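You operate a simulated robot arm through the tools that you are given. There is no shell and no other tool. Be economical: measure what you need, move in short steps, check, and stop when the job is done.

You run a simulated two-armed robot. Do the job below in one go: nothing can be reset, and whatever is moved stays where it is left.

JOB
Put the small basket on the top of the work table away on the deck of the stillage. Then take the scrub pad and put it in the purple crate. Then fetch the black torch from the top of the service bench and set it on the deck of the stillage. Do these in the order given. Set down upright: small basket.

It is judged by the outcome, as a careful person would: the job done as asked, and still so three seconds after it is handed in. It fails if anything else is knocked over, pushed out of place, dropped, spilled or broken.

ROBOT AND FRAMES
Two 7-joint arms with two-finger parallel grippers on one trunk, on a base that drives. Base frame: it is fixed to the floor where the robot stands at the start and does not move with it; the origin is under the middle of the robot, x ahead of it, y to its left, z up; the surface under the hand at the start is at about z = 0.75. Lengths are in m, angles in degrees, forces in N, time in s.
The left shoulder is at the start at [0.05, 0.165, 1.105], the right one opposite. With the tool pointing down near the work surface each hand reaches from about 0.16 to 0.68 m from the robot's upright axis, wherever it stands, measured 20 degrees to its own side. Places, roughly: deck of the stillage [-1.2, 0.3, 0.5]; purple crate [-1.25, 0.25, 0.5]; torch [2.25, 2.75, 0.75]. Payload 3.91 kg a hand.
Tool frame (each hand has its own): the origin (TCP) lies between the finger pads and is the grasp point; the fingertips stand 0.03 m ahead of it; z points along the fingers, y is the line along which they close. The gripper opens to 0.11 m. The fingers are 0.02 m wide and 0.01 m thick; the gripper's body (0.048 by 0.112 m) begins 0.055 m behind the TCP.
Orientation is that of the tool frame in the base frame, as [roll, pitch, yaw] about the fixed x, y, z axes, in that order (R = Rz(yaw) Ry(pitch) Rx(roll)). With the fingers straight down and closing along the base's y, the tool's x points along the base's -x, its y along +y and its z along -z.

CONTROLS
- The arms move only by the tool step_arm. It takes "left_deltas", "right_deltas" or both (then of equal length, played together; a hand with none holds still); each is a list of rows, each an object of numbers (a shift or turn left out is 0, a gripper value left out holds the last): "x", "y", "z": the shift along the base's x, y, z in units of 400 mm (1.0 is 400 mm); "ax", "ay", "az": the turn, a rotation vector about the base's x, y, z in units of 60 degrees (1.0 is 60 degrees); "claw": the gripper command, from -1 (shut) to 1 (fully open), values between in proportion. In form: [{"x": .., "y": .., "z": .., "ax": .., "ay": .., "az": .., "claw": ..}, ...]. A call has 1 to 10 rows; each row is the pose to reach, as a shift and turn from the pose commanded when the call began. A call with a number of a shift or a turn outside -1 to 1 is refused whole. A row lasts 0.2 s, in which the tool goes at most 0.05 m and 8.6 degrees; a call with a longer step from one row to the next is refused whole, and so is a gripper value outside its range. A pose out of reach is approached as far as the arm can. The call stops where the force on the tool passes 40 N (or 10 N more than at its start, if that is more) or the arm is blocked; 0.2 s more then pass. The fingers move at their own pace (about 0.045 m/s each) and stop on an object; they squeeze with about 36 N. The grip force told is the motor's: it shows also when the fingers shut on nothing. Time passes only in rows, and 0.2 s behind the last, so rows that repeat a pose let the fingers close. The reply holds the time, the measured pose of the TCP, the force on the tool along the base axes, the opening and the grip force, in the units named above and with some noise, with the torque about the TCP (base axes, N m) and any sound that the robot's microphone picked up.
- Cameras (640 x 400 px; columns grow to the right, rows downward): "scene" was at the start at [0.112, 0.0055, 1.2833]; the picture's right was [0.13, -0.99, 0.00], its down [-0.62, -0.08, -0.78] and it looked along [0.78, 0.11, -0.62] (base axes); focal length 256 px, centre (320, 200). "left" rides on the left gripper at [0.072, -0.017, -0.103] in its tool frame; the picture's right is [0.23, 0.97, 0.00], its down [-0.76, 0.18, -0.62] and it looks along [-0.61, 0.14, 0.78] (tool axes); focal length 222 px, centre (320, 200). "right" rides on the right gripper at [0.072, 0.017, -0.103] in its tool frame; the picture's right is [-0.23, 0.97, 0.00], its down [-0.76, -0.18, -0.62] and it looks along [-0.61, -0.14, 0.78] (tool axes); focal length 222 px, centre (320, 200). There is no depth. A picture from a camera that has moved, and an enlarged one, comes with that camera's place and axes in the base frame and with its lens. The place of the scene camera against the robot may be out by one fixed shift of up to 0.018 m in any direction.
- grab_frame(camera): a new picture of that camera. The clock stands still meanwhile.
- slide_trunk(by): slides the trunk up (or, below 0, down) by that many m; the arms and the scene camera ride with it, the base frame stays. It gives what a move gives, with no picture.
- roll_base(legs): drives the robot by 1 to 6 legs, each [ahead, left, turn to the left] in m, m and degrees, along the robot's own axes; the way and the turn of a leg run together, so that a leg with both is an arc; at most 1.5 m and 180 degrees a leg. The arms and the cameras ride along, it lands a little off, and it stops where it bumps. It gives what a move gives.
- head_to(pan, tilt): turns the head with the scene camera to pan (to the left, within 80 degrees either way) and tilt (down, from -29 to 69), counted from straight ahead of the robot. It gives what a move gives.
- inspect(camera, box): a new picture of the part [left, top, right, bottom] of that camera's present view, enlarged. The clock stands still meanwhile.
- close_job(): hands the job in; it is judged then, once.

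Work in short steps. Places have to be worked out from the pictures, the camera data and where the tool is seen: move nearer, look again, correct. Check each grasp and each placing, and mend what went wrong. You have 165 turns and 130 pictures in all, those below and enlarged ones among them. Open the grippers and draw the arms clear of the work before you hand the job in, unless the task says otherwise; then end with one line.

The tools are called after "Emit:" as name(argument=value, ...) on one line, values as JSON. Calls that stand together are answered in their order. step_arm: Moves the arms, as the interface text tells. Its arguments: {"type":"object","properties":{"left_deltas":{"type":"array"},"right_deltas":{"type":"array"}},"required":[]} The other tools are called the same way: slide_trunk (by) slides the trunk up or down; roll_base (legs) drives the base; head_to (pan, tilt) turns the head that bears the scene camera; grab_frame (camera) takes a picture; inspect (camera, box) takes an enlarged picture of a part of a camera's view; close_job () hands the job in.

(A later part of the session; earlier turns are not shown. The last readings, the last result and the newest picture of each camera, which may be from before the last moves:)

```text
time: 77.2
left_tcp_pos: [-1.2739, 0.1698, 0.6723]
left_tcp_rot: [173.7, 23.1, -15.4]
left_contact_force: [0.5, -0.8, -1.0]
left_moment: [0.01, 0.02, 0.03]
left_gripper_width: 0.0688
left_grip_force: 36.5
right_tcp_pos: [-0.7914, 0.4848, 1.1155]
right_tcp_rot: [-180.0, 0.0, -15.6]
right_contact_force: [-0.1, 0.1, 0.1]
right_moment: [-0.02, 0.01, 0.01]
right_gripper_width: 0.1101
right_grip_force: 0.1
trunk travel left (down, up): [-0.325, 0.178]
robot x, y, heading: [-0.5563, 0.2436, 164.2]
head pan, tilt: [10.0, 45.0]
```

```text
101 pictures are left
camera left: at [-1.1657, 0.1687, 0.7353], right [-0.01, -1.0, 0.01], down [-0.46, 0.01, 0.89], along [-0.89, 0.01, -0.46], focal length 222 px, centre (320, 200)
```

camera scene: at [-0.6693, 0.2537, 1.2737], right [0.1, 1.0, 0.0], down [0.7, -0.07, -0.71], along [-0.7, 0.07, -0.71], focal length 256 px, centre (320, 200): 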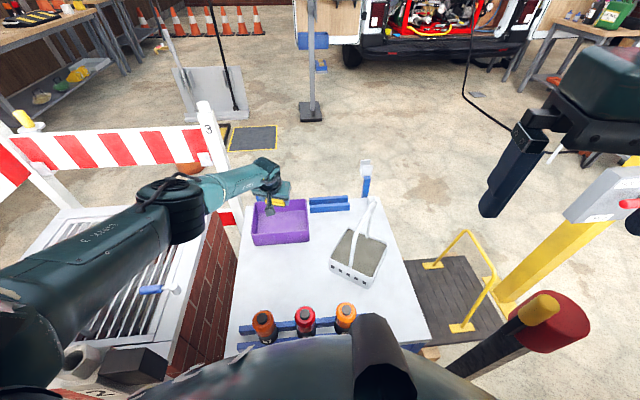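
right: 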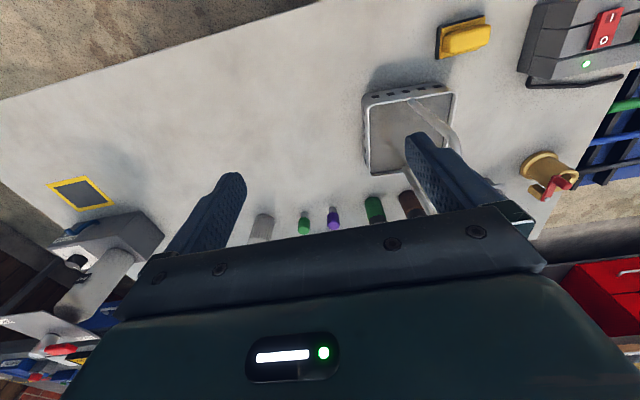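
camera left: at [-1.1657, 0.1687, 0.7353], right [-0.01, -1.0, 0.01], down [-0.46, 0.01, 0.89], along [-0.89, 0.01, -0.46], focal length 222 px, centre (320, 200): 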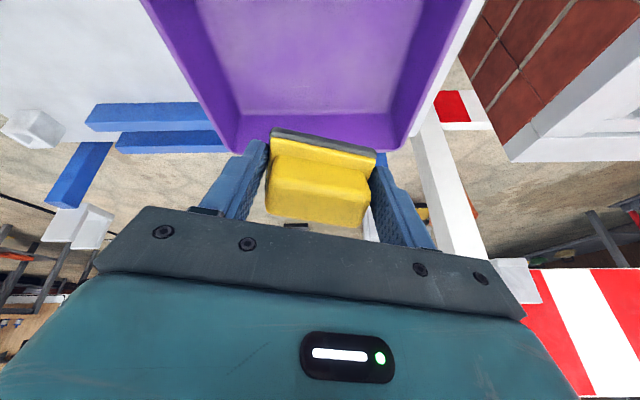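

The pad is inside the crate's outline (rim x -1.23…-1.38, y 0.08…0.27). I lower it by 0.1 m toward the crate floor.

Emit:
step_arm(left_deltas=[{"z": -0.08}, {"z": -0.15}, {"z": -0.22}, {"z": -0.26}, {"z": -0.28}])

Emit:
grab_frame(camera="left")

Emit:
inspect(camera="scene", box=[220, 150, 400, 290])

```text
time: 78.4
left_tcp_pos: [-1.2364, 0.1657, 0.5932]
left_tcp_rot: [173.8, 23.2, -15.4]
left_contact_force: [0.2, 0.5, 0.3]
left_moment: [-0.02, 0.02, -0.01]
left_gripper_width: 0.069
left_grip_force: 35.6
left hand out of reach, approached as far as the arm can: row 1, 2, 3, 4, 5
right_tcp_pos: [-0.7911, 0.4851, 1.1153]
right_tcp_rot: [-179.9, 0.0, -15.7]
right_contact_force: [0.5, 0.5, -0.1]
right_moment: [0.0, 0.01, -0.04]
right_gripper_width: 0.11
right_grip_force: 0.1
trunk travel left (down, up): [-0.325, 0.178]
robot x, y, heading: [-0.558, 0.2447, 164.4]
head pan, tilt: [10.0, 45.0]
```

```text
100 pictures are left
camera left: at [-1.1272, 0.1635, 0.6559], right [-0.01, -1.0, 0.01], down [-0.46, 0.01, 0.89], along [-0.89, 0.01, -0.46], focal length 222 px, centre (320, 200)
```

left: 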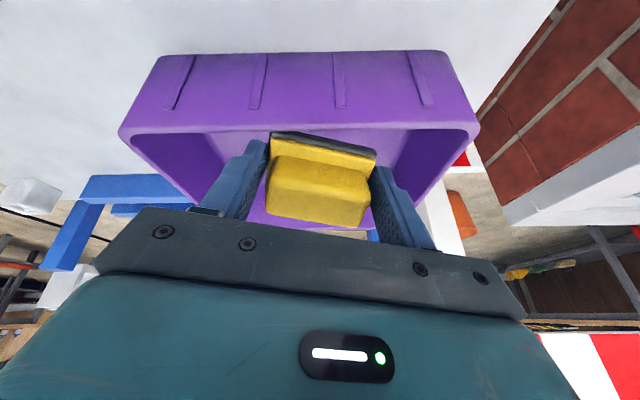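

```text
2.86 times, centred on (310, 220) of scene
camera zoom: at [-0.6692, 0.2536, 1.2736], right [0.1, 1.0, 0.0], down [0.7, -0.07, -0.71], along [-0.7, 0.07, -0.71], focal length 730 px, centre (349, 143)
```

zoom: 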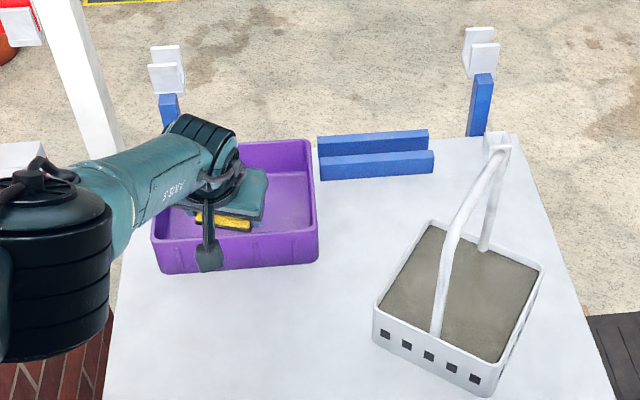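

The arm runs out of reach there. I raise the hand, and will turn the base further right so that the left shoulder comes nearer the crate.

Emit:
step_arm(left_deltas=[{"z": 0.1}, {"z": 0.2}, {"z": 0.3}, {"z": 0.4}, {"z": 0.5}, {"z": 0.6}, {"z": 0.7}, {"z": 0.8, "x": 0.05}, {"z": 0.9, "x": 0.1}, {"z": 1.0, "x": 0.15}])

```text
time: 80.6
left_tcp_pos: [-1.1762, 0.1643, 0.9931]
left_tcp_rot: [173.8, 23.1, -15.5]
left_contact_force: [0.2, 0.5, -1.0]
left_moment: [0.04, -0.01, -0.03]
left_gripper_width: 0.0688
left_grip_force: 36.0
right_tcp_pos: [-0.7911, 0.4844, 1.1147]
right_tcp_rot: [179.9, 0.0, -15.6]
right_contact_force: [0.8, 0.7, 0.1]
right_moment: [-0.02, -0.01, -0.01]
right_gripper_width: 0.1099
right_grip_force: 0.1
trunk travel left (down, up): [-0.325, 0.178]
robot x, y, heading: [-0.5574, 0.245, 164.3]
head pan, tilt: [10.0, 45.0]
```

Hand is up at z 0.99. I back 0.03 m and turn right 35°.

Emit:
roll_base(legs=[[-0.03, 0, 0], [0, 0, -35]])

Emit:
head_to(pan=35, tilt=45)

Emit:
grab_frame(camera="scene")

```text
time: 83.1
left_tcp_pos: [-1.0835, 0.5231, 0.9922]
left_tcp_rot: [173.9, 23.2, -50.0]
left_contact_force: [0.0, -0.7, -0.1]
left_moment: [-0.02, -0.01, 0.01]
left_gripper_width: 0.0689
left_grip_force: 36.1
right_tcp_pos: [-0.5838, 0.5667, 1.1149]
right_tcp_rot: [-180.0, 0.0, -50.4]
right_contact_force: [-0.4, 0.1, -0.6]
right_moment: [-0.01, 0.0, -0.02]
right_gripper_width: 0.1101
right_grip_force: 0.1
trunk travel left (down, up): [-0.325, 0.178]
robot x, y, heading: [-0.527, 0.234, 129.3]
head pan, tilt: [10.0, 45.0]
```

```text
time: 84.0
left_tcp_pos: [-1.0833, 0.5226, 0.9907]
left_tcp_rot: [173.8, 23.2, -50.0]
left_contact_force: [-0.5, 0.7, -0.6]
left_moment: [-0.06, 0.03, 0.01]
left_gripper_width: 0.0686
left_grip_force: 36.7
right_tcp_pos: [-0.5844, 0.5676, 1.1141]
right_tcp_rot: [179.9, 0.0, -50.2]
right_contact_force: [-0.4, -0.1, -0.1]
right_moment: [0.04, 0.04, -0.01]
right_gripper_width: 0.1103
right_grip_force: 0.1
trunk travel left (down, up): [-0.325, 0.178]
robot x, y, heading: [-0.5291, 0.2383, 129.7]
head pan, tilt: [35.0, 45.0]
```

```text
98 pictures are left
camera scene: at [-0.6279, 0.2736, 1.2736], right [0.26, 0.96, 0.0], down [0.68, -0.19, -0.71], along [-0.68, 0.19, -0.71], focal length 256 px, centre (320, 200)
```

scene: 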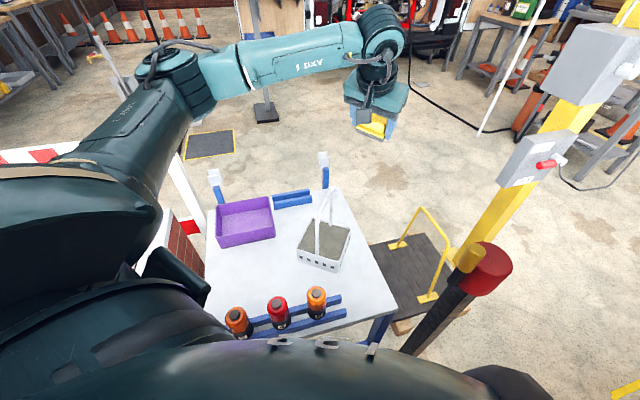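

I swing the hand back over the crate, turning it back by 35°.

Emit:
step_arm(left_deltas=[{"x": -0.05, "y": -0.09, "az": 0.06}, {"x": -0.1, "y": -0.18, "az": 0.12}, {"x": -0.15, "y": -0.27, "az": 0.18}, {"x": -0.2, "y": -0.36, "az": 0.24}, {"x": -0.25, "y": -0.45, "az": 0.3}, {"x": -0.3, "y": -0.54, "az": 0.36}, {"x": -0.35, "y": -0.63, "az": 0.42}, {"x": -0.4, "y": -0.72, "az": 0.48}, {"x": -0.45, "y": -0.81, "az": 0.54}, {"x": -0.48, "y": -0.87, "z": -0.05, "az": 0.58}])

```text
time: 86.2
left_tcp_pos: [-1.2754, 0.174, 0.9732]
left_tcp_rot: [173.8, 23.2, -15.3]
left_contact_force: [-0.2, 0.3, -0.1]
left_moment: [0.02, -0.04, -0.02]
left_gripper_width: 0.0689
left_grip_force: 36.4
right_tcp_pos: [-0.5834, 0.5669, 1.115]
right_tcp_rot: [-180.0, 0.0, -50.3]
right_contact_force: [-0.4, -0.8, -0.2]
right_moment: [0.02, -0.02, -0.02]
right_gripper_width: 0.1099
right_grip_force: 0.1
trunk travel left (down, up): [-0.325, 0.178]
robot x, y, heading: [-0.529, 0.2365, 129.9]
head pan, tilt: [35.0, 45.0]
```

Above the crate again; I lower to z≈0.66.

Emit:
step_arm(left_deltas=[{"z": -0.11}, {"z": -0.22}, {"z": -0.33}, {"z": -0.44}, {"z": -0.55}, {"z": -0.66}, {"z": -0.78}])

Emit:
inspect(camera="scene", box=[120, 120, 360, 290])

```text
time: 87.8
left_tcp_pos: [-1.2742, 0.1746, 0.6582]
left_tcp_rot: [173.9, 23.1, -15.3]
left_contact_force: [-0.1, 0.2, 0.1]
left_moment: [0.02, -0.01, -0.02]
left_gripper_width: 0.0689
left_grip_force: 35.6
right_tcp_pos: [-0.5848, 0.5682, 1.1162]
right_tcp_rot: [-180.0, 0.1, -50.3]
right_contact_force: [-0.3, -0.1, 0.4]
right_moment: [0.04, -0.01, 0.01]
right_gripper_width: 0.1101
right_grip_force: 0.0
trunk travel left (down, up): [-0.325, 0.178]
robot x, y, heading: [-0.5308, 0.2355, 129.6]
head pan, tilt: [35.0, 45.0]
```

```text
2.35 times, centred on (240, 205) of scene
camera zoom: at [-0.6283, 0.2736, 1.2736], right [0.26, 0.96, 0.0], down [0.68, -0.19, -0.71], along [-0.68, 0.19, -0.71], focal length 601 px, centre (508, 188)
```

zoom: 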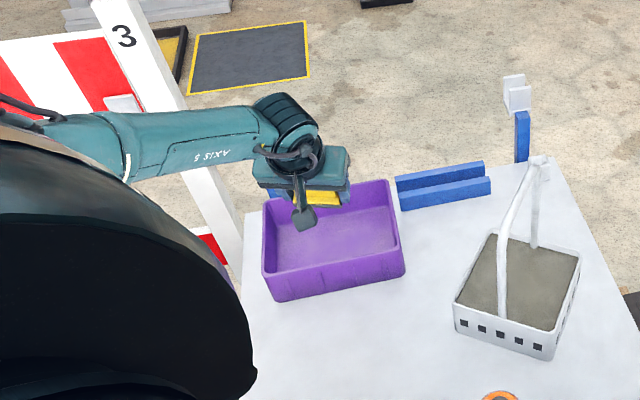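

Still fully in reach. I continue down toward the crate floor in small steps.

Emit:
step_arm(left_deltas=[{"z": -0.06}, {"z": -0.12}, {"z": -0.17}, {"z": -0.21}, {"z": -0.235}])

Emit:
grab_frame(camera="left")

```text
time: 89.0
left_tcp_pos: [-1.2755, 0.1737, 0.5635]
left_tcp_rot: [173.8, 23.2, -15.3]
left_contact_force: [-0.4, -0.9, -0.3]
left_moment: [-0.01, -0.02, 0.0]
left_gripper_width: 0.0689
left_grip_force: 35.8
right_tcp_pos: [-0.5836, 0.5686, 1.1142]
right_tcp_rot: [-180.0, 0.0, -50.2]
right_contact_force: [0.6, 1.0, 1.0]
right_moment: [0.01, 0.01, -0.01]
right_gripper_width: 0.1097
right_grip_force: 0.1
trunk travel left (down, up): [-0.325, 0.178]
robot x, y, heading: [-0.5265, 0.234, 129.8]
head pan, tilt: [35.0, 45.0]
```

```text
96 pictures are left
camera left: at [-1.1664, 0.1721, 0.6274], right [-0.01, -1.0, 0.01], down [-0.46, 0.01, 0.89], along [-0.89, 0.01, -0.46], focal length 222 px, centre (320, 200)
```

left: 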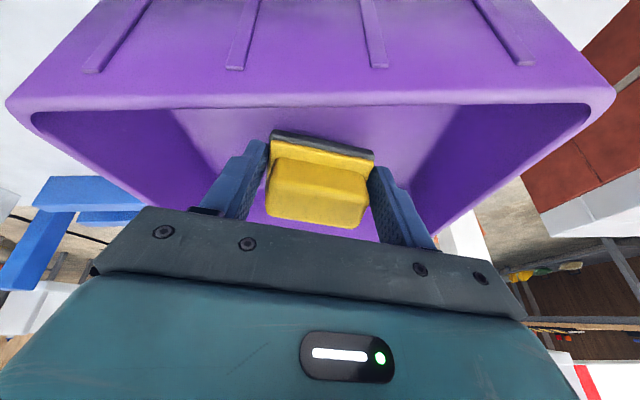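

Well inside the crate. I lower a bit more until it touches.

Emit:
step_arm(left_deltas=[{"z": -0.015}, {"z": -0.03}, {"z": -0.045}, {"z": -0.06}])

```text
time: 90.0
left_tcp_pos: [-1.2788, 0.1728, 0.5465]
left_tcp_rot: [173.8, 23.8, -15.1]
left_contact_force: [-3.5, -1.3, 22.4]
left_moment: [0.71, 0.01, 0.12]
left_gripper_width: 0.0694
left_grip_force: 36.0
right_tcp_pos: [-0.5826, 0.5677, 1.1147]
right_tcp_rot: [179.9, 0.1, -50.4]
right_contact_force: [0.1, -0.1, 0.0]
right_moment: [0.0, 0.02, 0.0]
right_gripper_width: 0.1098
right_grip_force: 0.1
trunk travel left (down, up): [-0.325, 0.178]
robot x, y, heading: [-0.5285, 0.2369, 129.6]
head pan, tilt: [35.0, 45.0]
```

Contact with the floor. I ease up 4 mm, release, and lift out.

Emit:
step_arm(left_deltas=[{"z": 0.01}, {"z": 0.01, "claw": 0.8}, {"z": 0.01, "claw": 0.8}, {"z": 0.01}, {"z": 0.06, "x": 0.01}, {"z": 0.15, "x": 0.02}, {"z": 0.25, "x": 0.02}, {"z": 0.36, "x": 0.02}, {"z": 0.48, "x": 0.02}, {"z": 0.6, "x": 0.02}])

Emit:
grab_frame(camera="left")

Emit:
inspect(camera="scene", box=[120, 120, 360, 290])

```text
time: 92.2
left_tcp_pos: [-1.2649, 0.1735, 0.7816]
left_tcp_rot: [173.8, 23.2, -15.3]
left_contact_force: [0.2, 0.1, 0.1]
left_moment: [0.0, -0.02, 0.0]
left_gripper_width: 0.0991
left_grip_force: 0.0
right_tcp_pos: [-0.5823, 0.567, 1.1141]
right_tcp_rot: [-180.0, 0.0, -50.2]
right_contact_force: [-0.3, 0.6, 0.1]
right_moment: [0.0, -0.01, 0.01]
right_gripper_width: 0.1099
right_grip_force: 0.0
trunk travel left (down, up): [-0.325, 0.178]
robot x, y, heading: [-0.5261, 0.2352, 129.6]
head pan, tilt: [35.0, 45.0]
```

```text
95 pictures are left
camera left: at [-1.1554, 0.1714, 0.8457], right [-0.01, -1.0, 0.01], down [-0.46, 0.01, 0.89], along [-0.89, 0.01, -0.46], focal length 222 px, centre (320, 200)
```

left: 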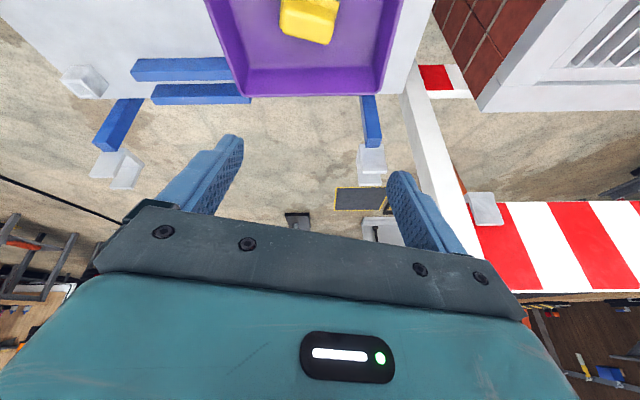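

```text
2.35 times, centred on (240, 205) of scene
camera zoom: at [-0.6276, 0.2735, 1.2736], right [0.26, 0.96, 0.0], down [0.68, -0.19, -0.71], along [-0.68, 0.19, -0.71], focal length 601 px, centre (508, 188)
```

zoom: 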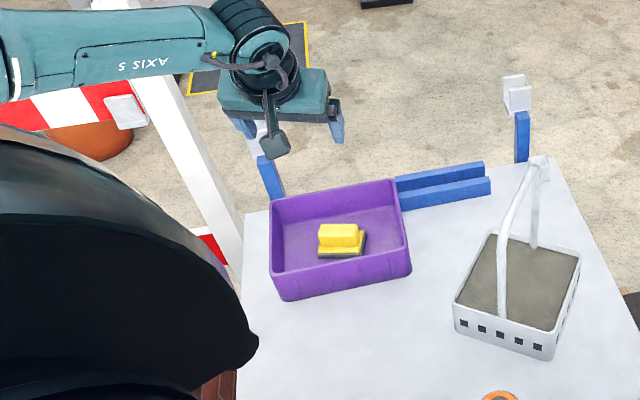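

The pad lies flat in the crate. I raise the hand and level the tool, then tuck it.

Emit:
step_arm(left_deltas=[{"z": 0.1}, {"z": 0.22, "ay": -0.05}, {"z": 0.34, "ay": -0.1}, {"z": 0.45, "ay": -0.15}, {"z": 0.56, "ay": -0.2}, {"z": 0.67, "ay": -0.25, "x": 0.04}, {"z": 0.76, "ay": -0.3, "x": 0.08}, {"z": 0.85, "ay": -0.35, "x": 0.12}, {"z": 0.88, "ay": -0.4, "x": 0.2}])

```text
time: 94.2
left_tcp_pos: [-1.1885, 0.1818, 1.1215]
left_tcp_rot: [179.1, -1.8, -14.4]
left_contact_force: [-1.5, -3.0, -0.6]
left_moment: [0.25, -0.05, 0.05]
left_gripper_width: 0.0992
left_grip_force: 0.1
right_tcp_pos: [-0.5842, 0.5681, 1.115]
right_tcp_rot: [-179.9, 0.0, -50.2]
right_contact_force: [0.1, 0.8, 0.2]
right_moment: [0.0, 0.02, 0.0]
right_gripper_width: 0.1099
right_grip_force: 0.0
trunk travel left (down, up): [-0.325, 0.178]
robot x, y, heading: [-0.5269, 0.2387, 129.8]
head pan, tilt: [35.0, 45.0]
```

Now I bring the left hand in front of the robot.

Emit:
step_arm(left_deltas=[{"x": 0.08, "y": 0.07, "az": -0.06}, {"x": 0.16, "y": 0.14, "az": -0.12}, {"x": 0.24, "y": 0.21, "az": -0.18}, {"x": 0.32, "y": 0.28, "az": -0.24}, {"x": 0.4, "y": 0.35, "az": -0.3}, {"x": 0.48, "y": 0.42, "az": -0.36}, {"x": 0.56, "y": 0.5, "az": -0.42}, {"x": 0.64, "y": 0.58, "az": -0.5}, {"x": 0.72, "y": 0.65, "az": -0.58}])

Emit:
head_to(pan=30, tilt=40)

Emit:
grab_frame(camera="scene")

```text
time: 96.2
left_tcp_pos: [-0.8973, 0.4377, 1.1348]
left_tcp_rot: [179.9, -0.1, -48.8]
left_contact_force: [-0.2, 0.1, 0.0]
left_moment: [-0.02, 0.02, -0.03]
left_gripper_width: 0.099
left_grip_force: 0.1
right_tcp_pos: [-0.5839, 0.5672, 1.1156]
right_tcp_rot: [179.9, 0.1, -50.3]
right_contact_force: [-0.5, 0.1, 0.9]
right_moment: [-0.04, 0.01, -0.02]
right_gripper_width: 0.1101
right_grip_force: 0.1
trunk travel left (down, up): [-0.325, 0.178]
robot x, y, heading: [-0.5289, 0.2349, 129.6]
head pan, tilt: [35.0, 45.0]
```

```text
time: 96.9
left_tcp_pos: [-0.8998, 0.4358, 1.1341]
left_tcp_rot: [179.9, -0.1, -48.8]
left_contact_force: [0.8, -0.3, 0.3]
left_moment: [0.01, 0.02, -0.02]
left_gripper_width: 0.099
left_grip_force: 0.0
right_tcp_pos: [-0.5847, 0.5678, 1.1145]
right_tcp_rot: [-179.9, 0.0, -50.3]
right_contact_force: [-1.4, 0.1, -0.5]
right_moment: [0.01, 0.03, -0.04]
right_gripper_width: 0.11
right_grip_force: 0.2
trunk travel left (down, up): [-0.325, 0.178]
robot x, y, heading: [-0.5339, 0.2388, 129.2]
head pan, tilt: [30.0, 40.0]
```

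```text
93 pictures are left
camera scene: at [-0.6292, 0.2816, 1.2809], right [0.35, 0.94, 0.0], down [0.6, -0.22, -0.77], along [-0.72, 0.27, -0.64], focal length 256 px, centre (320, 200)
```

scene: 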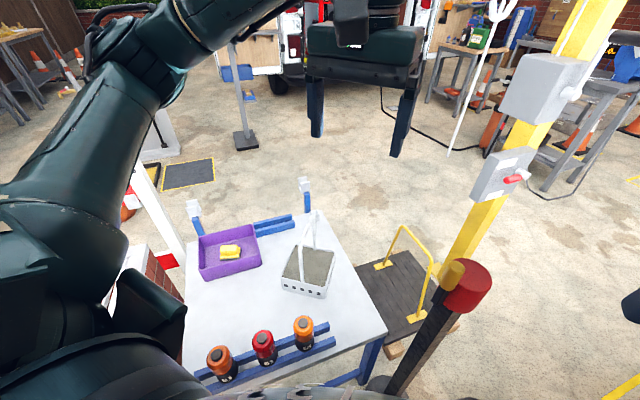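

Pad is placed. Next the torch: I back away from the stillage to open floor, turn to heading 90° and look around.

Emit:
roll_base(legs=[[-0.27, -0.33, 0], [0, 0, -39]])

Emit:
head_to(pan=-30, tilt=20)

Emit:
grab_frame(camera="scene")

Emit:
head_to(pan=20, tilt=30)

Emit:
grab_frame(camera="scene")

```text
time: 102.1
left_tcp_pos: [-0.2707, 0.6219, 1.1338]
left_tcp_rot: [179.9, -0.1, -87.5]
left_contact_force: [-0.4, -0.1, -0.4]
left_moment: [-0.01, -0.02, 0.03]
left_gripper_width: 0.099
left_grip_force: 0.0
right_tcp_pos: [0.0564, 0.5276, 1.1148]
right_tcp_rot: [179.9, 0.0, -89.0]
right_contact_force: [0.1, -0.3, -0.4]
right_moment: [0.01, -0.03, -0.03]
right_gripper_width: 0.1101
right_grip_force: 0.0
trunk travel left (down, up): [-0.325, 0.178]
robot x, y, heading: [-0.1079, 0.2325, 91.1]
head pan, tilt: [30.0, 40.0]
```

```text
time: 103.4
left_tcp_pos: [-0.272, 0.6219, 1.1341]
left_tcp_rot: [179.9, -0.1, -87.5]
left_contact_force: [0.5, 0.3, -0.2]
left_moment: [-0.02, 0.01, 0.02]
left_gripper_width: 0.0989
left_grip_force: 0.0
right_tcp_pos: [0.0566, 0.5281, 1.1162]
right_tcp_rot: [180.0, -0.1, -89.0]
right_contact_force: [0.2, -0.1, -0.4]
right_moment: [0.0, 0.0, -0.01]
right_gripper_width: 0.11
right_grip_force: 0.1
trunk travel left (down, up): [-0.325, 0.178]
robot x, y, heading: [-0.1055, 0.2347, 91.1]
head pan, tilt: [-30.0, 20.0]
```

```text
92 pictures are left
camera scene: at [-0.0652, 0.3384, 1.3123], right [0.87, -0.48, 0.0], down [-0.17, -0.3, -0.94], along [0.46, 0.82, -0.34], focal length 256 px, centre (320, 200)
```

scene: 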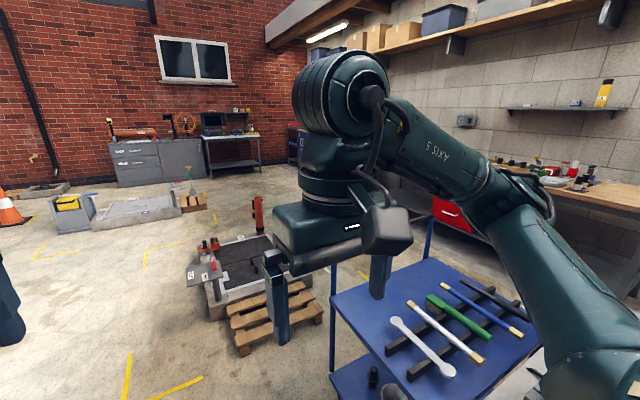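

```text
time: 104.6
left_tcp_pos: [-0.271, 0.6212, 1.1342]
left_tcp_rot: [179.9, -0.1, -87.5]
left_contact_force: [-0.6, -0.5, -0.6]
left_moment: [-0.02, -0.03, 0.02]
left_gripper_width: 0.0992
left_grip_force: 0.0
right_tcp_pos: [0.0575, 0.5275, 1.115]
right_tcp_rot: [179.9, 0.0, -89.0]
right_contact_force: [0.4, 0.5, -0.1]
right_moment: [-0.01, -0.03, 0.01]
right_gripper_width: 0.1101
right_grip_force: 0.0
trunk travel left (down, up): [-0.325, 0.178]
robot x, y, heading: [-0.1043, 0.2334, 90.8]
head pan, tilt: [20.0, 30.0]
```

```text
91 pictures are left
camera scene: at [-0.1426, 0.3414, 1.2963], right [0.93, 0.36, 0.0], down [0.18, -0.47, -0.87], along [-0.31, 0.81, -0.5], focal length 256 px, centre (320, 200)
```

scene: 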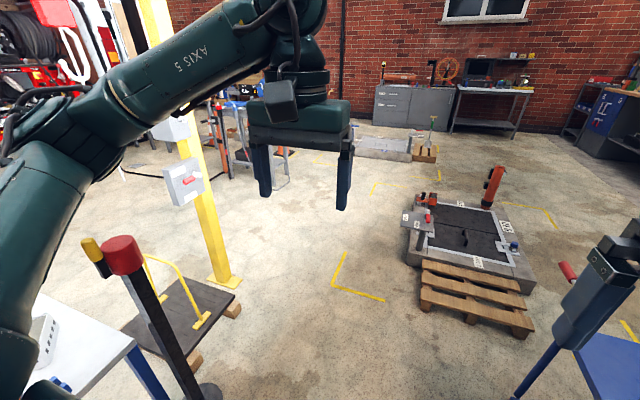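

The platform/pallet blocks the middle (x 0–0.75, y 1.5–2.9) and the cart blocks beside it, so I go round on the west side: x≈-0.33 past the stanchion, then x≈-0.5 northward.

Emit:
roll_base(legs=[[0, 0.22, 0], [0.9, 0, 0], [0.5, 0.18, 0], [1.0, 0, 0]])

Emit:
head_to(pan=-45, tilt=30)

Emit:
grab_frame(camera="scene")

Emit:
head_to(pan=10, tilt=30)

Emit:
grab_frame(camera="scene")

```text
time: 118.9
left_tcp_pos: [-0.705, 2.9993, 1.1345]
left_tcp_rot: [179.8, 0.0, -88.3]
left_contact_force: [0.2, -0.1, 0.4]
left_moment: [-0.01, -0.02, 0.0]
left_gripper_width: 0.0988
left_grip_force: 0.1
right_tcp_pos: [-0.3785, 2.9016, 1.1154]
right_tcp_rot: [180.0, 0.0, -89.8]
right_contact_force: [-1.0, -0.1, -0.2]
right_moment: [0.02, -0.04, 0.02]
right_gripper_width: 0.1099
right_grip_force: 0.1
trunk travel left (down, up): [-0.325, 0.178]
robot x, y, heading: [-0.5457, 2.6099, 90.3]
head pan, tilt: [20.0, 30.0]
```

```text
time: 120.2
left_tcp_pos: [-0.7054, 2.9991, 1.1336]
left_tcp_rot: [179.9, -0.1, -88.3]
left_contact_force: [0.2, -0.2, -0.5]
left_moment: [0.01, 0.03, -0.03]
left_gripper_width: 0.0994
left_grip_force: 0.1
right_tcp_pos: [-0.3799, 2.9021, 1.1148]
right_tcp_rot: [180.0, 0.0, -89.9]
right_contact_force: [1.0, -0.7, -0.1]
right_moment: [0.03, 0.0, -0.02]
right_gripper_width: 0.1101
right_grip_force: 0.1
trunk travel left (down, up): [-0.325, 0.178]
robot x, y, heading: [-0.5448, 2.6103, 90.4]
head pan, tilt: [-45.0, 30.0]
```

```text
90 pictures are left
camera scene: at [-0.4858, 2.6968, 1.2963], right [0.71, -0.7, 0.0], down [-0.35, -0.35, -0.87], along [0.61, 0.61, -0.5], focal length 256 px, centre (320, 200)
```

scene: 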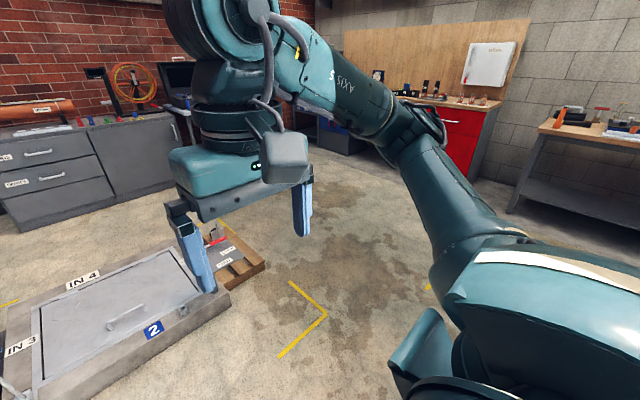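

```text
time: 121.5
left_tcp_pos: [-0.7053, 2.9984, 1.1345]
left_tcp_rot: [179.9, -0.1, -88.4]
left_contact_force: [0.2, -0.1, 0.3]
left_moment: [0.02, 0.0, 0.01]
left_gripper_width: 0.0989
left_grip_force: 0.1
right_tcp_pos: [-0.3785, 2.9002, 1.1148]
right_tcp_rot: [180.0, 0.0, -89.9]
right_contact_force: [-0.5, -0.3, -0.4]
right_moment: [0.01, 0.02, 0.02]
right_gripper_width: 0.1101
right_grip_force: 0.1
trunk travel left (down, up): [-0.325, 0.178]
robot x, y, heading: [-0.5463, 2.6074, 90.3]
head pan, tilt: [10.0, 30.0]
```

```text
89 pictures are left
camera scene: at [-0.5654, 2.7216, 1.2963], right [0.98, 0.18, 0.0], down [0.09, -0.49, -0.87], along [-0.15, 0.85, -0.5], focal length 256 px, centre (320, 200)
```

scene: 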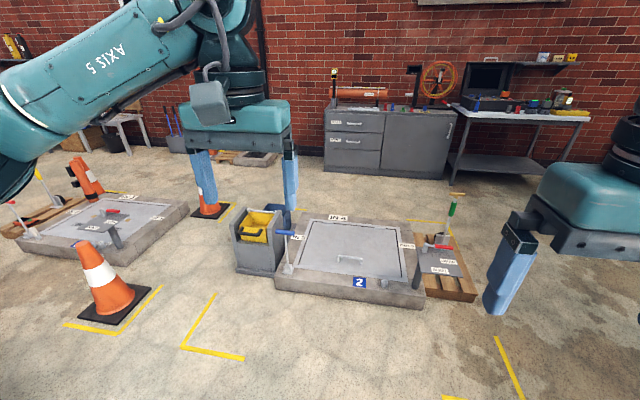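

Corridor between the two manhole platforms is around y 2.95–3.7; the service bench's north end is near [2.25, 2.9]. I go to y≈3.33, turn east and look.

Emit:
roll_base(legs=[[0.7, 0, 0], [0, 0, -90]])

Emit:
head_to(pan=0, tilt=30)

Emit:
grab_frame(camera="scene")

```text
time: 129.1
left_tcp_pos: [-0.1502, 3.4427, 1.1351]
left_tcp_rot: [179.9, -0.2, -179.9]
left_contact_force: [0.1, 0.9, -0.3]
left_moment: [0.0, -0.02, -0.01]
left_gripper_width: 0.0986
left_grip_force: 0.0
right_tcp_pos: [-0.2574, 3.12, 1.1145]
right_tcp_rot: [179.9, 0.0, 178.6]
right_contact_force: [-0.5, -0.8, 0.3]
right_moment: [-0.04, 0.01, 0.0]
right_gripper_width: 0.1098
right_grip_force: 0.0
trunk travel left (down, up): [-0.325, 0.178]
robot x, y, heading: [-0.5415, 3.2996, -1.5]
head pan, tilt: [10.0, 30.0]
```

```text
time: 129.8
left_tcp_pos: [-0.1502, 3.4433, 1.1338]
left_tcp_rot: [179.9, -0.1, -179.9]
left_contact_force: [0.2, -0.8, 0.0]
left_moment: [0.01, 0.0, -0.02]
left_gripper_width: 0.0991
left_grip_force: 0.0
right_tcp_pos: [-0.2563, 3.1199, 1.1142]
right_tcp_rot: [-179.9, 0.1, 178.6]
right_contact_force: [0.2, 0.5, -0.8]
right_moment: [0.01, -0.05, 0.02]
right_gripper_width: 0.1101
right_grip_force: 0.2
trunk travel left (down, up): [-0.325, 0.178]
robot x, y, heading: [-0.5428, 3.295, -1.4]
head pan, tilt: [0.0, 30.0]
```

```text
88 pictures are left
camera scene: at [-0.4271, 3.2865, 1.2963], right [-0.02, -1.0, 0.0], down [-0.5, 0.01, -0.87], along [0.87, -0.02, -0.5], focal length 256 px, centre (320, 200)
```

scene: 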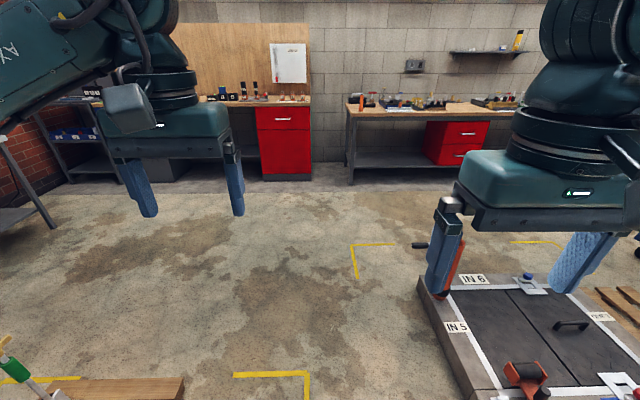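

The way east is free. I drive to about x 1.3 and sidestep to y≈2.75 before the bench, then look.

Emit:
roll_base(legs=[[1.5, 0, 1.4], [0.35, 0, 0], [0, -0.45, 0]])

Emit:
grab_frame(camera="scene")

```text
time: 143.3
left_tcp_pos: [1.7128, 3.0019, 1.1343]
left_tcp_rot: [179.9, 0.0, -177.6]
left_contact_force: [0.3, -0.2, 0.4]
left_moment: [-0.02, 0.04, -0.03]
left_gripper_width: 0.099
left_grip_force: 0.0
right_tcp_pos: [1.618, 2.6736, 1.114]
right_tcp_rot: [180.0, -0.1, -178.9]
right_contact_force: [-1.0, 0.1, -0.5]
right_moment: [0.0, -0.01, 0.01]
right_gripper_width: 0.1097
right_grip_force: 0.0
trunk travel left (down, up): [-0.325, 0.178]
robot x, y, heading: [1.3238, 2.8373, 1.0]
head pan, tilt: [0.0, 30.0]
```

```text
87 pictures are left
camera scene: at [1.4421, 2.8338, 1.2963], right [0.02, -1.0, 0.0], down [-0.5, -0.01, -0.87], along [0.87, 0.02, -0.5], focal length 256 px, centre (320, 200)
```

scene: 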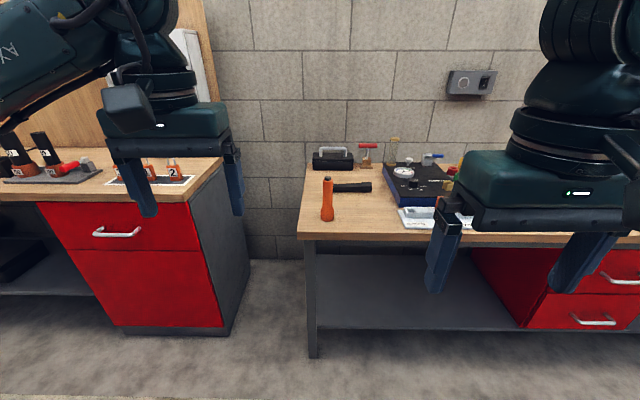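

There is an upright orange object and a black cylinder beside it. I zoom in.

Emit:
inspect(camera="scene", box=[290, 130, 470, 250])

```text
3.33 times, centred on (380, 190) of scene
camera zoom: at [1.4421, 2.8338, 1.2963], right [0.02, -1.0, 0.0], down [-0.5, -0.01, -0.87], along [0.87, 0.02, -0.5], focal length 852 px, centre (120, 233)
```

zoom: 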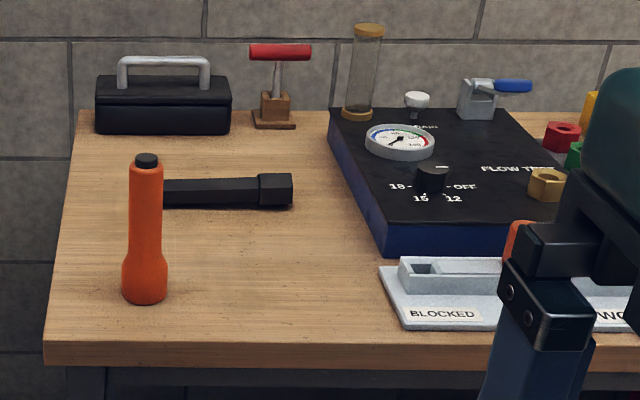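

The black torch lies along y, about [2.45, 2.62–2.81], behind the standing orange one at [2.24, 2.82]. I move to about [1.80, 2.50] so the left hand comes in clear of the orange one.

Emit:
roll_base(legs=[[0, -0.34, -1], [0.44, 0, 0]])

Emit:
head_to(pan=20, tilt=35)

Emit:
grab_frame(camera="scene")

Emit:
grab_frame(camera="left")

```text
time: 149.1
left_tcp_pos: [2.161, 2.6481, 1.1347]
left_tcp_rot: [179.9, 0.0, -179.0]
left_contact_force: [1.0, 1.4, 0.0]
left_moment: [-0.03, 0.0, 0.02]
left_gripper_width: 0.0989
left_grip_force: 0.1
right_tcp_pos: [2.0586, 2.3231, 1.1139]
right_tcp_rot: [180.0, 0.0, 179.5]
right_contact_force: [0.7, 0.8, -1.2]
right_moment: [0.0, -0.01, -0.02]
right_gripper_width: 0.1103
right_grip_force: 0.0
trunk travel left (down, up): [-0.325, 0.178]
robot x, y, heading: [1.7692, 2.4973, -0.6]
head pan, tilt: [0.0, 30.0]
```

```text
time: 150.0
left_tcp_pos: [2.1601, 2.6497, 1.1352]
left_tcp_rot: [179.9, 0.0, -179.1]
left_contact_force: [0.6, 0.3, 0.1]
left_moment: [-0.01, 0.0, -0.01]
left_gripper_width: 0.0987
left_grip_force: 0.2
right_tcp_pos: [2.058, 2.3249, 1.1143]
right_tcp_rot: [179.9, 0.1, 179.5]
right_contact_force: [0.1, 0.2, 0.6]
right_moment: [0.01, 0.01, 0.01]
right_gripper_width: 0.1099
right_grip_force: 0.1
trunk travel left (down, up): [-0.325, 0.178]
robot x, y, heading: [1.7686, 2.4937, -0.4]
head pan, tilt: [20.0, 35.0]
```

```text
85 pictures are left
camera scene: at [1.8784, 2.5178, 1.2885], right [0.33, -0.94, 0.0], down [-0.54, -0.19, -0.82], along [0.77, 0.27, -0.57], focal length 256 px, centre (320, 200)
```

scene: 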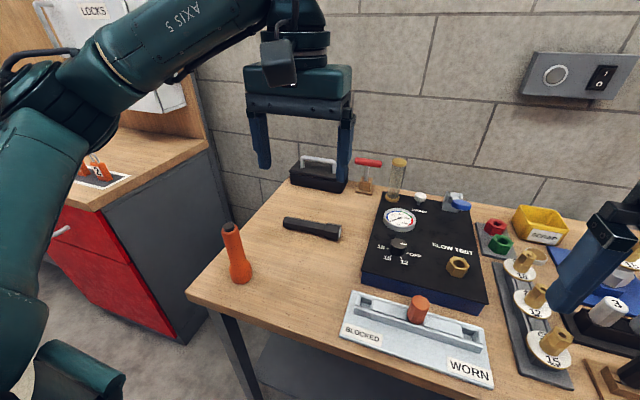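

```text
84 pictures are left
camera left: at [2.0878, 2.6295, 1.2368], right [-0.24, 0.97, 0.0], down [0.76, 0.19, 0.62], along [0.6, 0.15, -0.78], focal length 222 px, centre (320, 200)
```

left: 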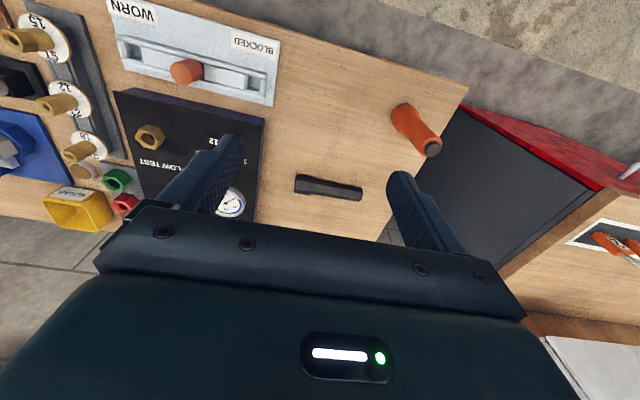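

Torch ends from the wrist camera: [2.414, 2.650] and [2.402, 2.820], so centre about [2.408, 2.735]. I edge ahead 0.05 m, then start turning the left hand 94° while moving toward it at height.

Emit:
roll_base(legs=[[0.05, 0, 0]])

Emit:
step_arm(left_deltas=[{"az": 0.13, "claw": 0.2}, {"az": 0.26, "x": 0.03}, {"az": 0.39, "x": 0.06, "y": 0.02}, {"az": 0.52, "x": 0.1, "y": 0.04}, {"az": 0.65, "x": 0.15, "y": 0.06}, {"az": 0.78, "x": 0.2, "y": 0.08}, {"az": 0.91, "x": 0.25, "y": 0.1}])

```text
time: 150.9
left_tcp_pos: [2.2119, 2.6488, 1.1342]
left_tcp_rot: [179.9, -0.1, -179.1]
left_contact_force: [-0.8, -0.2, -0.6]
left_moment: [-0.01, 0.05, 0.02]
left_gripper_width: 0.0992
left_grip_force: 0.0
right_tcp_pos: [2.11, 2.3238, 1.1146]
right_tcp_rot: [-180.0, 0.0, 179.5]
right_contact_force: [-0.4, 0.6, -0.7]
right_moment: [-0.04, 0.01, 0.0]
right_gripper_width: 0.1099
right_grip_force: 0.0
trunk travel left (down, up): [-0.325, 0.178]
robot x, y, heading: [1.8181, 2.4966, -0.6]
head pan, tilt: [20.0, 35.0]
```

```text
time: 152.5
left_tcp_pos: [2.3098, 2.6853, 1.1341]
left_tcp_rot: [179.9, -0.1, -124.3]
left_contact_force: [-0.2, 0.4, 0.8]
left_moment: [-0.01, 0.01, 0.01]
left_gripper_width: 0.0659
left_grip_force: 0.1
right_tcp_pos: [2.1097, 2.322, 1.1149]
right_tcp_rot: [180.0, 0.0, 179.5]
right_contact_force: [-0.5, -0.4, 0.0]
right_moment: [-0.03, -0.01, -0.02]
right_gripper_width: 0.11
right_grip_force: 0.1
trunk travel left (down, up): [-0.325, 0.178]
robot x, y, heading: [1.8188, 2.4913, -0.4]
head pan, tilt: [20.0, 35.0]
```

I finish the turn and come over the torch, lowering to z≈0.94.

Emit:
step_arm(left_deltas=[{"az": 0.13, "x": 0.05, "y": 0.02}, {"az": 0.26, "x": 0.1, "y": 0.04}, {"az": 0.39, "x": 0.15, "y": 0.06}, {"az": 0.52, "x": 0.2, "y": 0.08}, {"az": 0.64, "x": 0.245, "y": 0.1}, {"az": 0.64, "x": 0.245, "y": 0.1, "z": -0.12}, {"az": 0.64, "x": 0.245, "y": 0.1, "z": -0.24}, {"az": 0.64, "x": 0.245, "y": 0.1, "z": -0.36}, {"az": 0.64, "x": 0.245, "y": 0.1, "z": -0.48}])

Emit:
grab_frame(camera="left")

Emit:
grab_frame(camera="scene")

```text
time: 154.5
left_tcp_pos: [2.4074, 2.7303, 0.9408]
left_tcp_rot: [180.0, -0.1, -85.9]
left_contact_force: [-0.1, 0.0, 0.8]
left_moment: [0.0, 0.01, 0.0]
left_gripper_width: 0.066
left_grip_force: 0.0
right_tcp_pos: [2.1089, 2.3232, 1.115]
right_tcp_rot: [-180.0, 0.0, 179.5]
right_contact_force: [0.0, 0.5, -1.1]
right_moment: [0.05, -0.02, -0.02]
right_gripper_width: 0.11
right_grip_force: 0.0
trunk travel left (down, up): [-0.325, 0.178]
robot x, y, heading: [1.8194, 2.4932, -0.5]
head pan, tilt: [20.0, 35.0]
```

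```text
83 pictures are left
camera left: at [2.4292, 2.6587, 1.0434], right [-0.96, -0.3, 0.0], down [-0.23, 0.75, 0.62], along [-0.18, 0.59, -0.78], focal length 222 px, centre (320, 200)
```

left: 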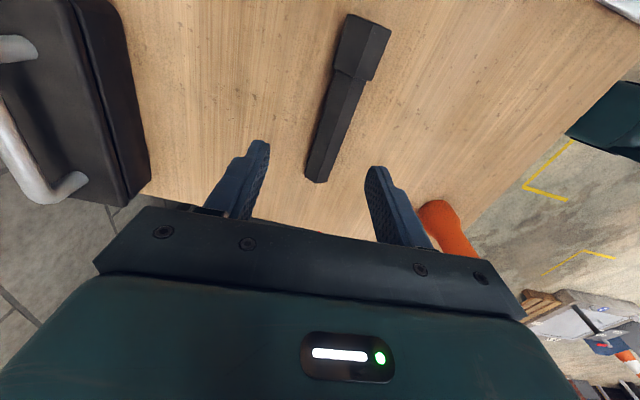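

```text
82 pictures are left
camera scene: at [1.9287, 2.5177, 1.2885], right [0.33, -0.94, 0.0], down [-0.54, -0.19, -0.82], along [0.77, 0.27, -0.57], focal length 256 px, centre (320, 200)
```

scene: 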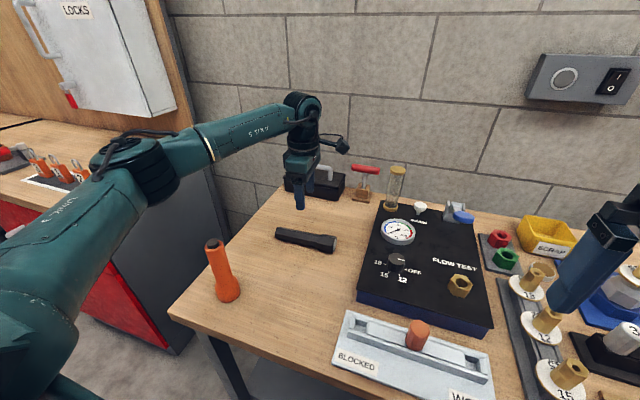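

The near view puts the torch axis at x≈2.383 (a little nearer than thought). I correct x and lower to z≈0.86 and check.

Emit:
step_arm(left_deltas=[{"x": -0.03, "az": -0.03, "z": -0.03}, {"x": -0.06, "az": -0.03, "z": -0.12}, {"x": -0.06, "az": -0.03, "z": -0.2}])

Emit:
grab_frame(camera="left")

```text
time: 155.3
left_tcp_pos: [2.383, 2.7273, 0.8608]
left_tcp_rot: [179.9, -0.2, -87.8]
left_contact_force: [0.1, 0.1, 0.6]
left_moment: [-0.01, -0.02, -0.01]
left_gripper_width: 0.066
left_grip_force: 0.0
right_tcp_pos: [2.1087, 2.3238, 1.1139]
right_tcp_rot: [180.0, 0.0, 179.5]
right_contact_force: [0.6, 0.3, -0.5]
right_moment: [-0.01, 0.02, 0.0]
right_gripper_width: 0.11
right_grip_force: 0.0
trunk travel left (down, up): [-0.325, 0.178]
robot x, y, heading: [1.8219, 2.4957, -0.5]
head pan, tilt: [20.0, 35.0]
```

```text
81 pictures are left
camera left: at [2.4032, 2.6554, 0.964], right [-0.96, -0.27, 0.0], down [-0.21, 0.75, 0.62], along [-0.17, 0.6, -0.78], focal length 222 px, centre (320, 200)
```

left: 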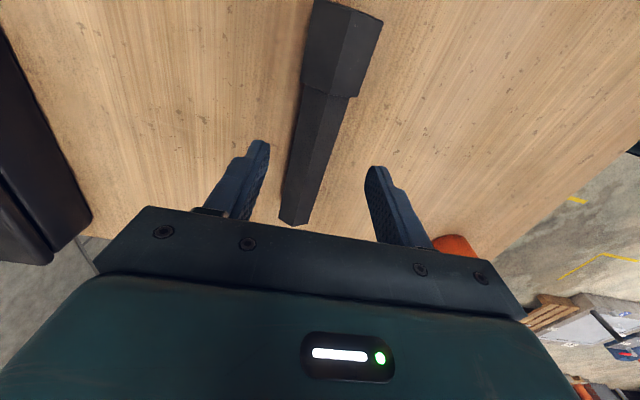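

Torch is centred between the fingers. I lower to z≈0.786 and close.

Emit:
step_arm(left_deltas=[{"y": 0.03, "z": -0.07}, {"y": 0.03, "z": -0.14}, {"y": 0.03, "z": -0.186}, {"y": 0.03, "z": -0.186, "claw": -1}, {"y": 0.03, "z": -0.186, "claw": -1}, {"y": 0.03, "z": -0.186, "claw": -1}, {"y": 0.03, "z": -0.186, "claw": -1}, {"y": 0.03, "z": -0.186, "claw": -1}])

Emit:
grab_frame(camera="left")

```text
time: 156.0
left_tcp_pos: [2.3872, 2.7402, 0.8095]
left_tcp_rot: [-179.4, -0.4, -87.7]
left_contact_force: [-11.0, 1.5, 21.4]
left_moment: [0.17, 1.26, 0.01]
left_gripper_width: 0.0716
left_grip_force: 5.5
right_tcp_pos: [2.107, 2.324, 1.1157]
right_tcp_rot: [179.9, 0.1, 179.6]
right_contact_force: [-0.2, 0.0, -0.6]
right_moment: [-0.03, 0.03, 0.01]
right_gripper_width: 0.1098
right_grip_force: 0.1
trunk travel left (down, up): [-0.325, 0.178]
robot x, y, heading: [1.8189, 2.4956, -0.4]
head pan, tilt: [20.0, 35.0]
stopped in row 3 (left hand): the force on the tool passed its limit at 54 N (the readings are from after the stop); the commanded pose is now the measured one
```

```text
80 pictures are left
camera left: at [2.4057, 2.6679, 0.9135], right [-0.96, -0.27, -0.01], down [-0.21, 0.76, 0.62], along [-0.16, 0.6, -0.79], focal length 222 px, centre (320, 200)
```

left: 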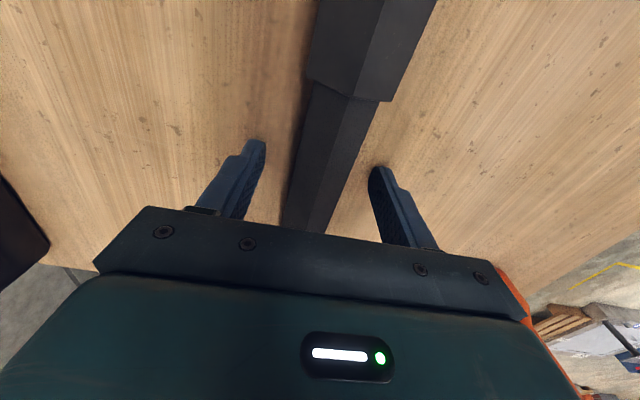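

Contact at fingertip height z≈0.78: the bench top is evidently a bit higher than 0.75. The torch is still centred; I raise 6 mm and close.

Emit:
step_arm(left_deltas=[{"z": 0.015}, {"z": 0.015, "claw": -1}, {"z": 0.015, "claw": -1}, {"z": 0.015, "claw": -1}, {"z": 0.015, "claw": -1}, {"z": 0.015, "claw": -1}])

Emit:
grab_frame(camera="left")

Emit:
grab_frame(camera="scene")

```text
time: 157.4
left_tcp_pos: [2.3871, 2.7397, 0.8125]
left_tcp_rot: [-179.5, -0.1, -87.7]
left_contact_force: [-0.4, 0.6, 0.4]
left_moment: [0.03, 0.02, 0.03]
left_gripper_width: 0.0297
left_grip_force: 36.2
right_tcp_pos: [2.1083, 2.3232, 1.1151]
right_tcp_rot: [179.9, 0.1, 179.6]
right_contact_force: [-0.4, 0.3, -0.5]
right_moment: [-0.01, 0.03, 0.0]
right_gripper_width: 0.1102
right_grip_force: 0.0
trunk travel left (down, up): [-0.325, 0.178]
robot x, y, heading: [1.8212, 2.4966, -0.8]
head pan, tilt: [20.0, 35.0]
```

```text
79 pictures are left
camera left: at [2.4066, 2.6679, 0.9154], right [-0.96, -0.27, -0.01], down [-0.21, 0.76, 0.62], along [-0.16, 0.6, -0.79], focal length 222 px, centre (320, 200)
```

left: 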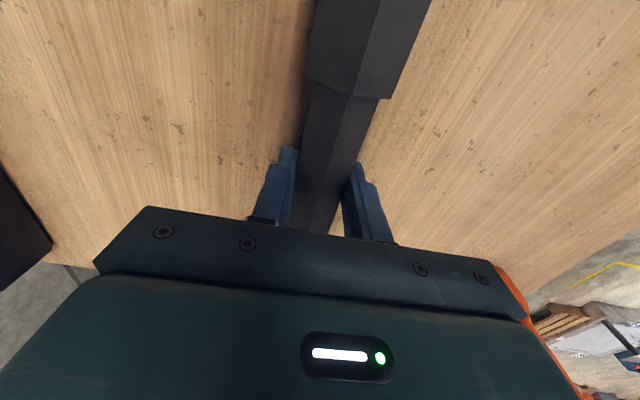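

```text
78 pictures are left
camera scene: at [1.9286, 2.5177, 1.2884], right [0.33, -0.94, 0.0], down [-0.54, -0.19, -0.82], along [0.77, 0.27, -0.57], focal length 256 px, centre (320, 200)
```

scene: 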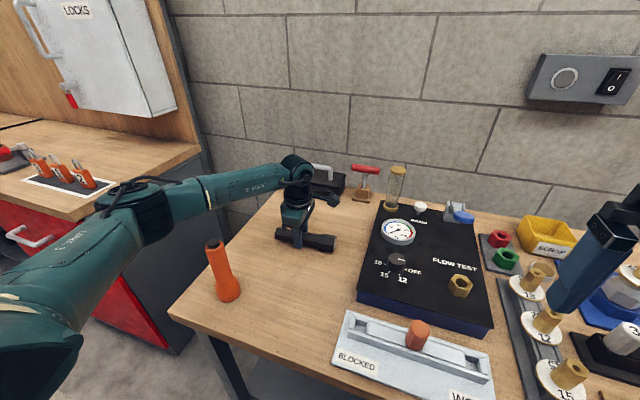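

Torch gripped (opening 0.03); the orange one is untouched. I lift straight up.

Emit:
step_arm(left_deltas=[{"z": 0.05}, {"z": 0.12}, {"z": 0.22}, {"z": 0.33}, {"z": 0.44}, {"z": 0.55}, {"z": 0.66}, {"z": 0.77}, {"z": 0.82}])

Emit:
grab_frame(camera="left")

```text
time: 159.4
left_tcp_pos: [2.3892, 2.7399, 1.1401]
left_tcp_rot: [-179.4, -0.2, -87.7]
left_contact_force: [0.3, -0.5, -0.2]
left_moment: [0.01, 0.02, 0.03]
left_gripper_width: 0.0298
left_grip_force: 35.7
right_tcp_pos: [2.1083, 2.3232, 1.1152]
right_tcp_rot: [-180.0, 0.1, 179.6]
right_contact_force: [1.0, -0.1, 0.2]
right_moment: [0.04, 0.03, 0.0]
right_gripper_width: 0.11
right_grip_force: 0.1
trunk travel left (down, up): [-0.325, 0.178]
robot x, y, heading: [1.8166, 2.4939, -0.4]
head pan, tilt: [20.0, 35.0]
```

```text
77 pictures are left
camera left: at [2.4065, 2.6686, 1.2443], right [-0.96, -0.27, -0.01], down [-0.21, 0.76, 0.62], along [-0.16, 0.6, -0.79], focal length 222 px, centre (320, 200)
```

left: 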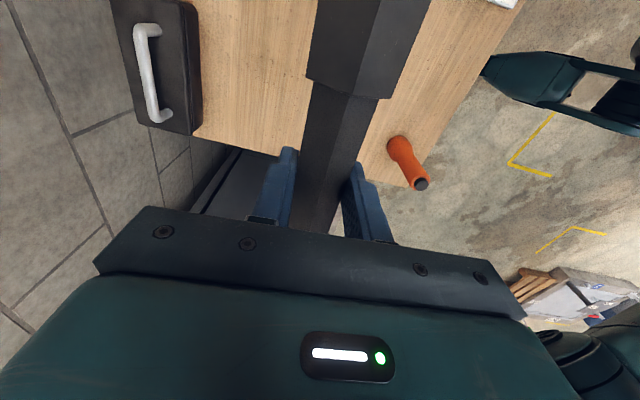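

Torch held firmly. I tuck the arm.

Emit:
step_arm(left_deltas=[{"x": -0.1}, {"x": -0.2}, {"x": -0.3, "y": -0.03}, {"x": -0.4, "y": -0.06}, {"x": -0.45, "y": -0.08}])

Emit:
roll_base(legs=[[-0.5, 0, 0.5], [0, 0.8, 0], [-1.5, 0, 0], [-0.35, 0, 0]])

```text
time: 160.6
left_tcp_pos: [2.2076, 2.7066, 1.1424]
left_tcp_rot: [-179.6, -0.2, -87.7]
left_contact_force: [-0.5, -0.3, -1.3]
left_moment: [0.03, -0.02, 0.02]
left_gripper_width: 0.0298
left_grip_force: 36.0
right_tcp_pos: [2.1086, 2.3243, 1.1144]
right_tcp_rot: [180.0, -0.1, 179.7]
right_contact_force: [0.0, 0.6, -1.1]
right_moment: [0.01, -0.01, 0.0]
right_gripper_width: 0.1101
right_grip_force: 0.0
trunk travel left (down, up): [-0.325, 0.178]
robot x, y, heading: [1.8178, 2.4964, -0.4]
head pan, tilt: [20.0, 35.0]
```

```text
time: 179.7
left_tcp_pos: [-0.1705, 3.5374, 1.1417]
left_tcp_rot: [-179.4, -0.2, -88.5]
left_contact_force: [0.1, 1.8, -2.0]
left_moment: [0.03, 0.0, -0.01]
left_gripper_width: 0.0294
left_grip_force: 36.2
right_tcp_pos: [-0.274, 3.1556, 1.1146]
right_tcp_rot: [179.9, 0.1, 178.8]
right_contact_force: [0.0, 0.1, 0.5]
right_moment: [-0.03, -0.02, 0.01]
right_gripper_width: 0.1102
right_grip_force: 0.0
trunk travel left (down, up): [-0.325, 0.178]
robot x, y, heading: [-0.5634, 3.3294, -1.5]
head pan, tilt: [20.0, 35.0]
```

At [-0.56, 3.33]. I turn to heading 90 and back down the same corridor to the start area.

Emit:
roll_base(legs=[[0, 0, 91.5], [-1.0, 0, 0], [-0.7, 0, 0], [-0.5, -0.22, 0], [-0.9, 0, 0], [0, -0.22, 0]])

```text
time: 201.4
left_tcp_pos: [-0.2623, 0.6408, 1.1418]
left_tcp_rot: [-179.6, -0.3, 3.1]
left_contact_force: [0.2, 0.1, -1.9]
left_moment: [0.04, 0.06, 0.02]
left_gripper_width: 0.0298
left_grip_force: 35.3
right_tcp_pos: [0.1224, 0.5472, 1.1151]
right_tcp_rot: [-179.9, 0.0, -89.6]
right_contact_force: [0.6, -0.2, -0.1]
right_moment: [0.0, -0.03, -0.03]
right_gripper_width: 0.11
right_grip_force: 0.1
trunk travel left (down, up): [-0.325, 0.178]
robot x, y, heading: [-0.0484, 0.2544, 90.2]
head pan, tilt: [20.0, 35.0]
```

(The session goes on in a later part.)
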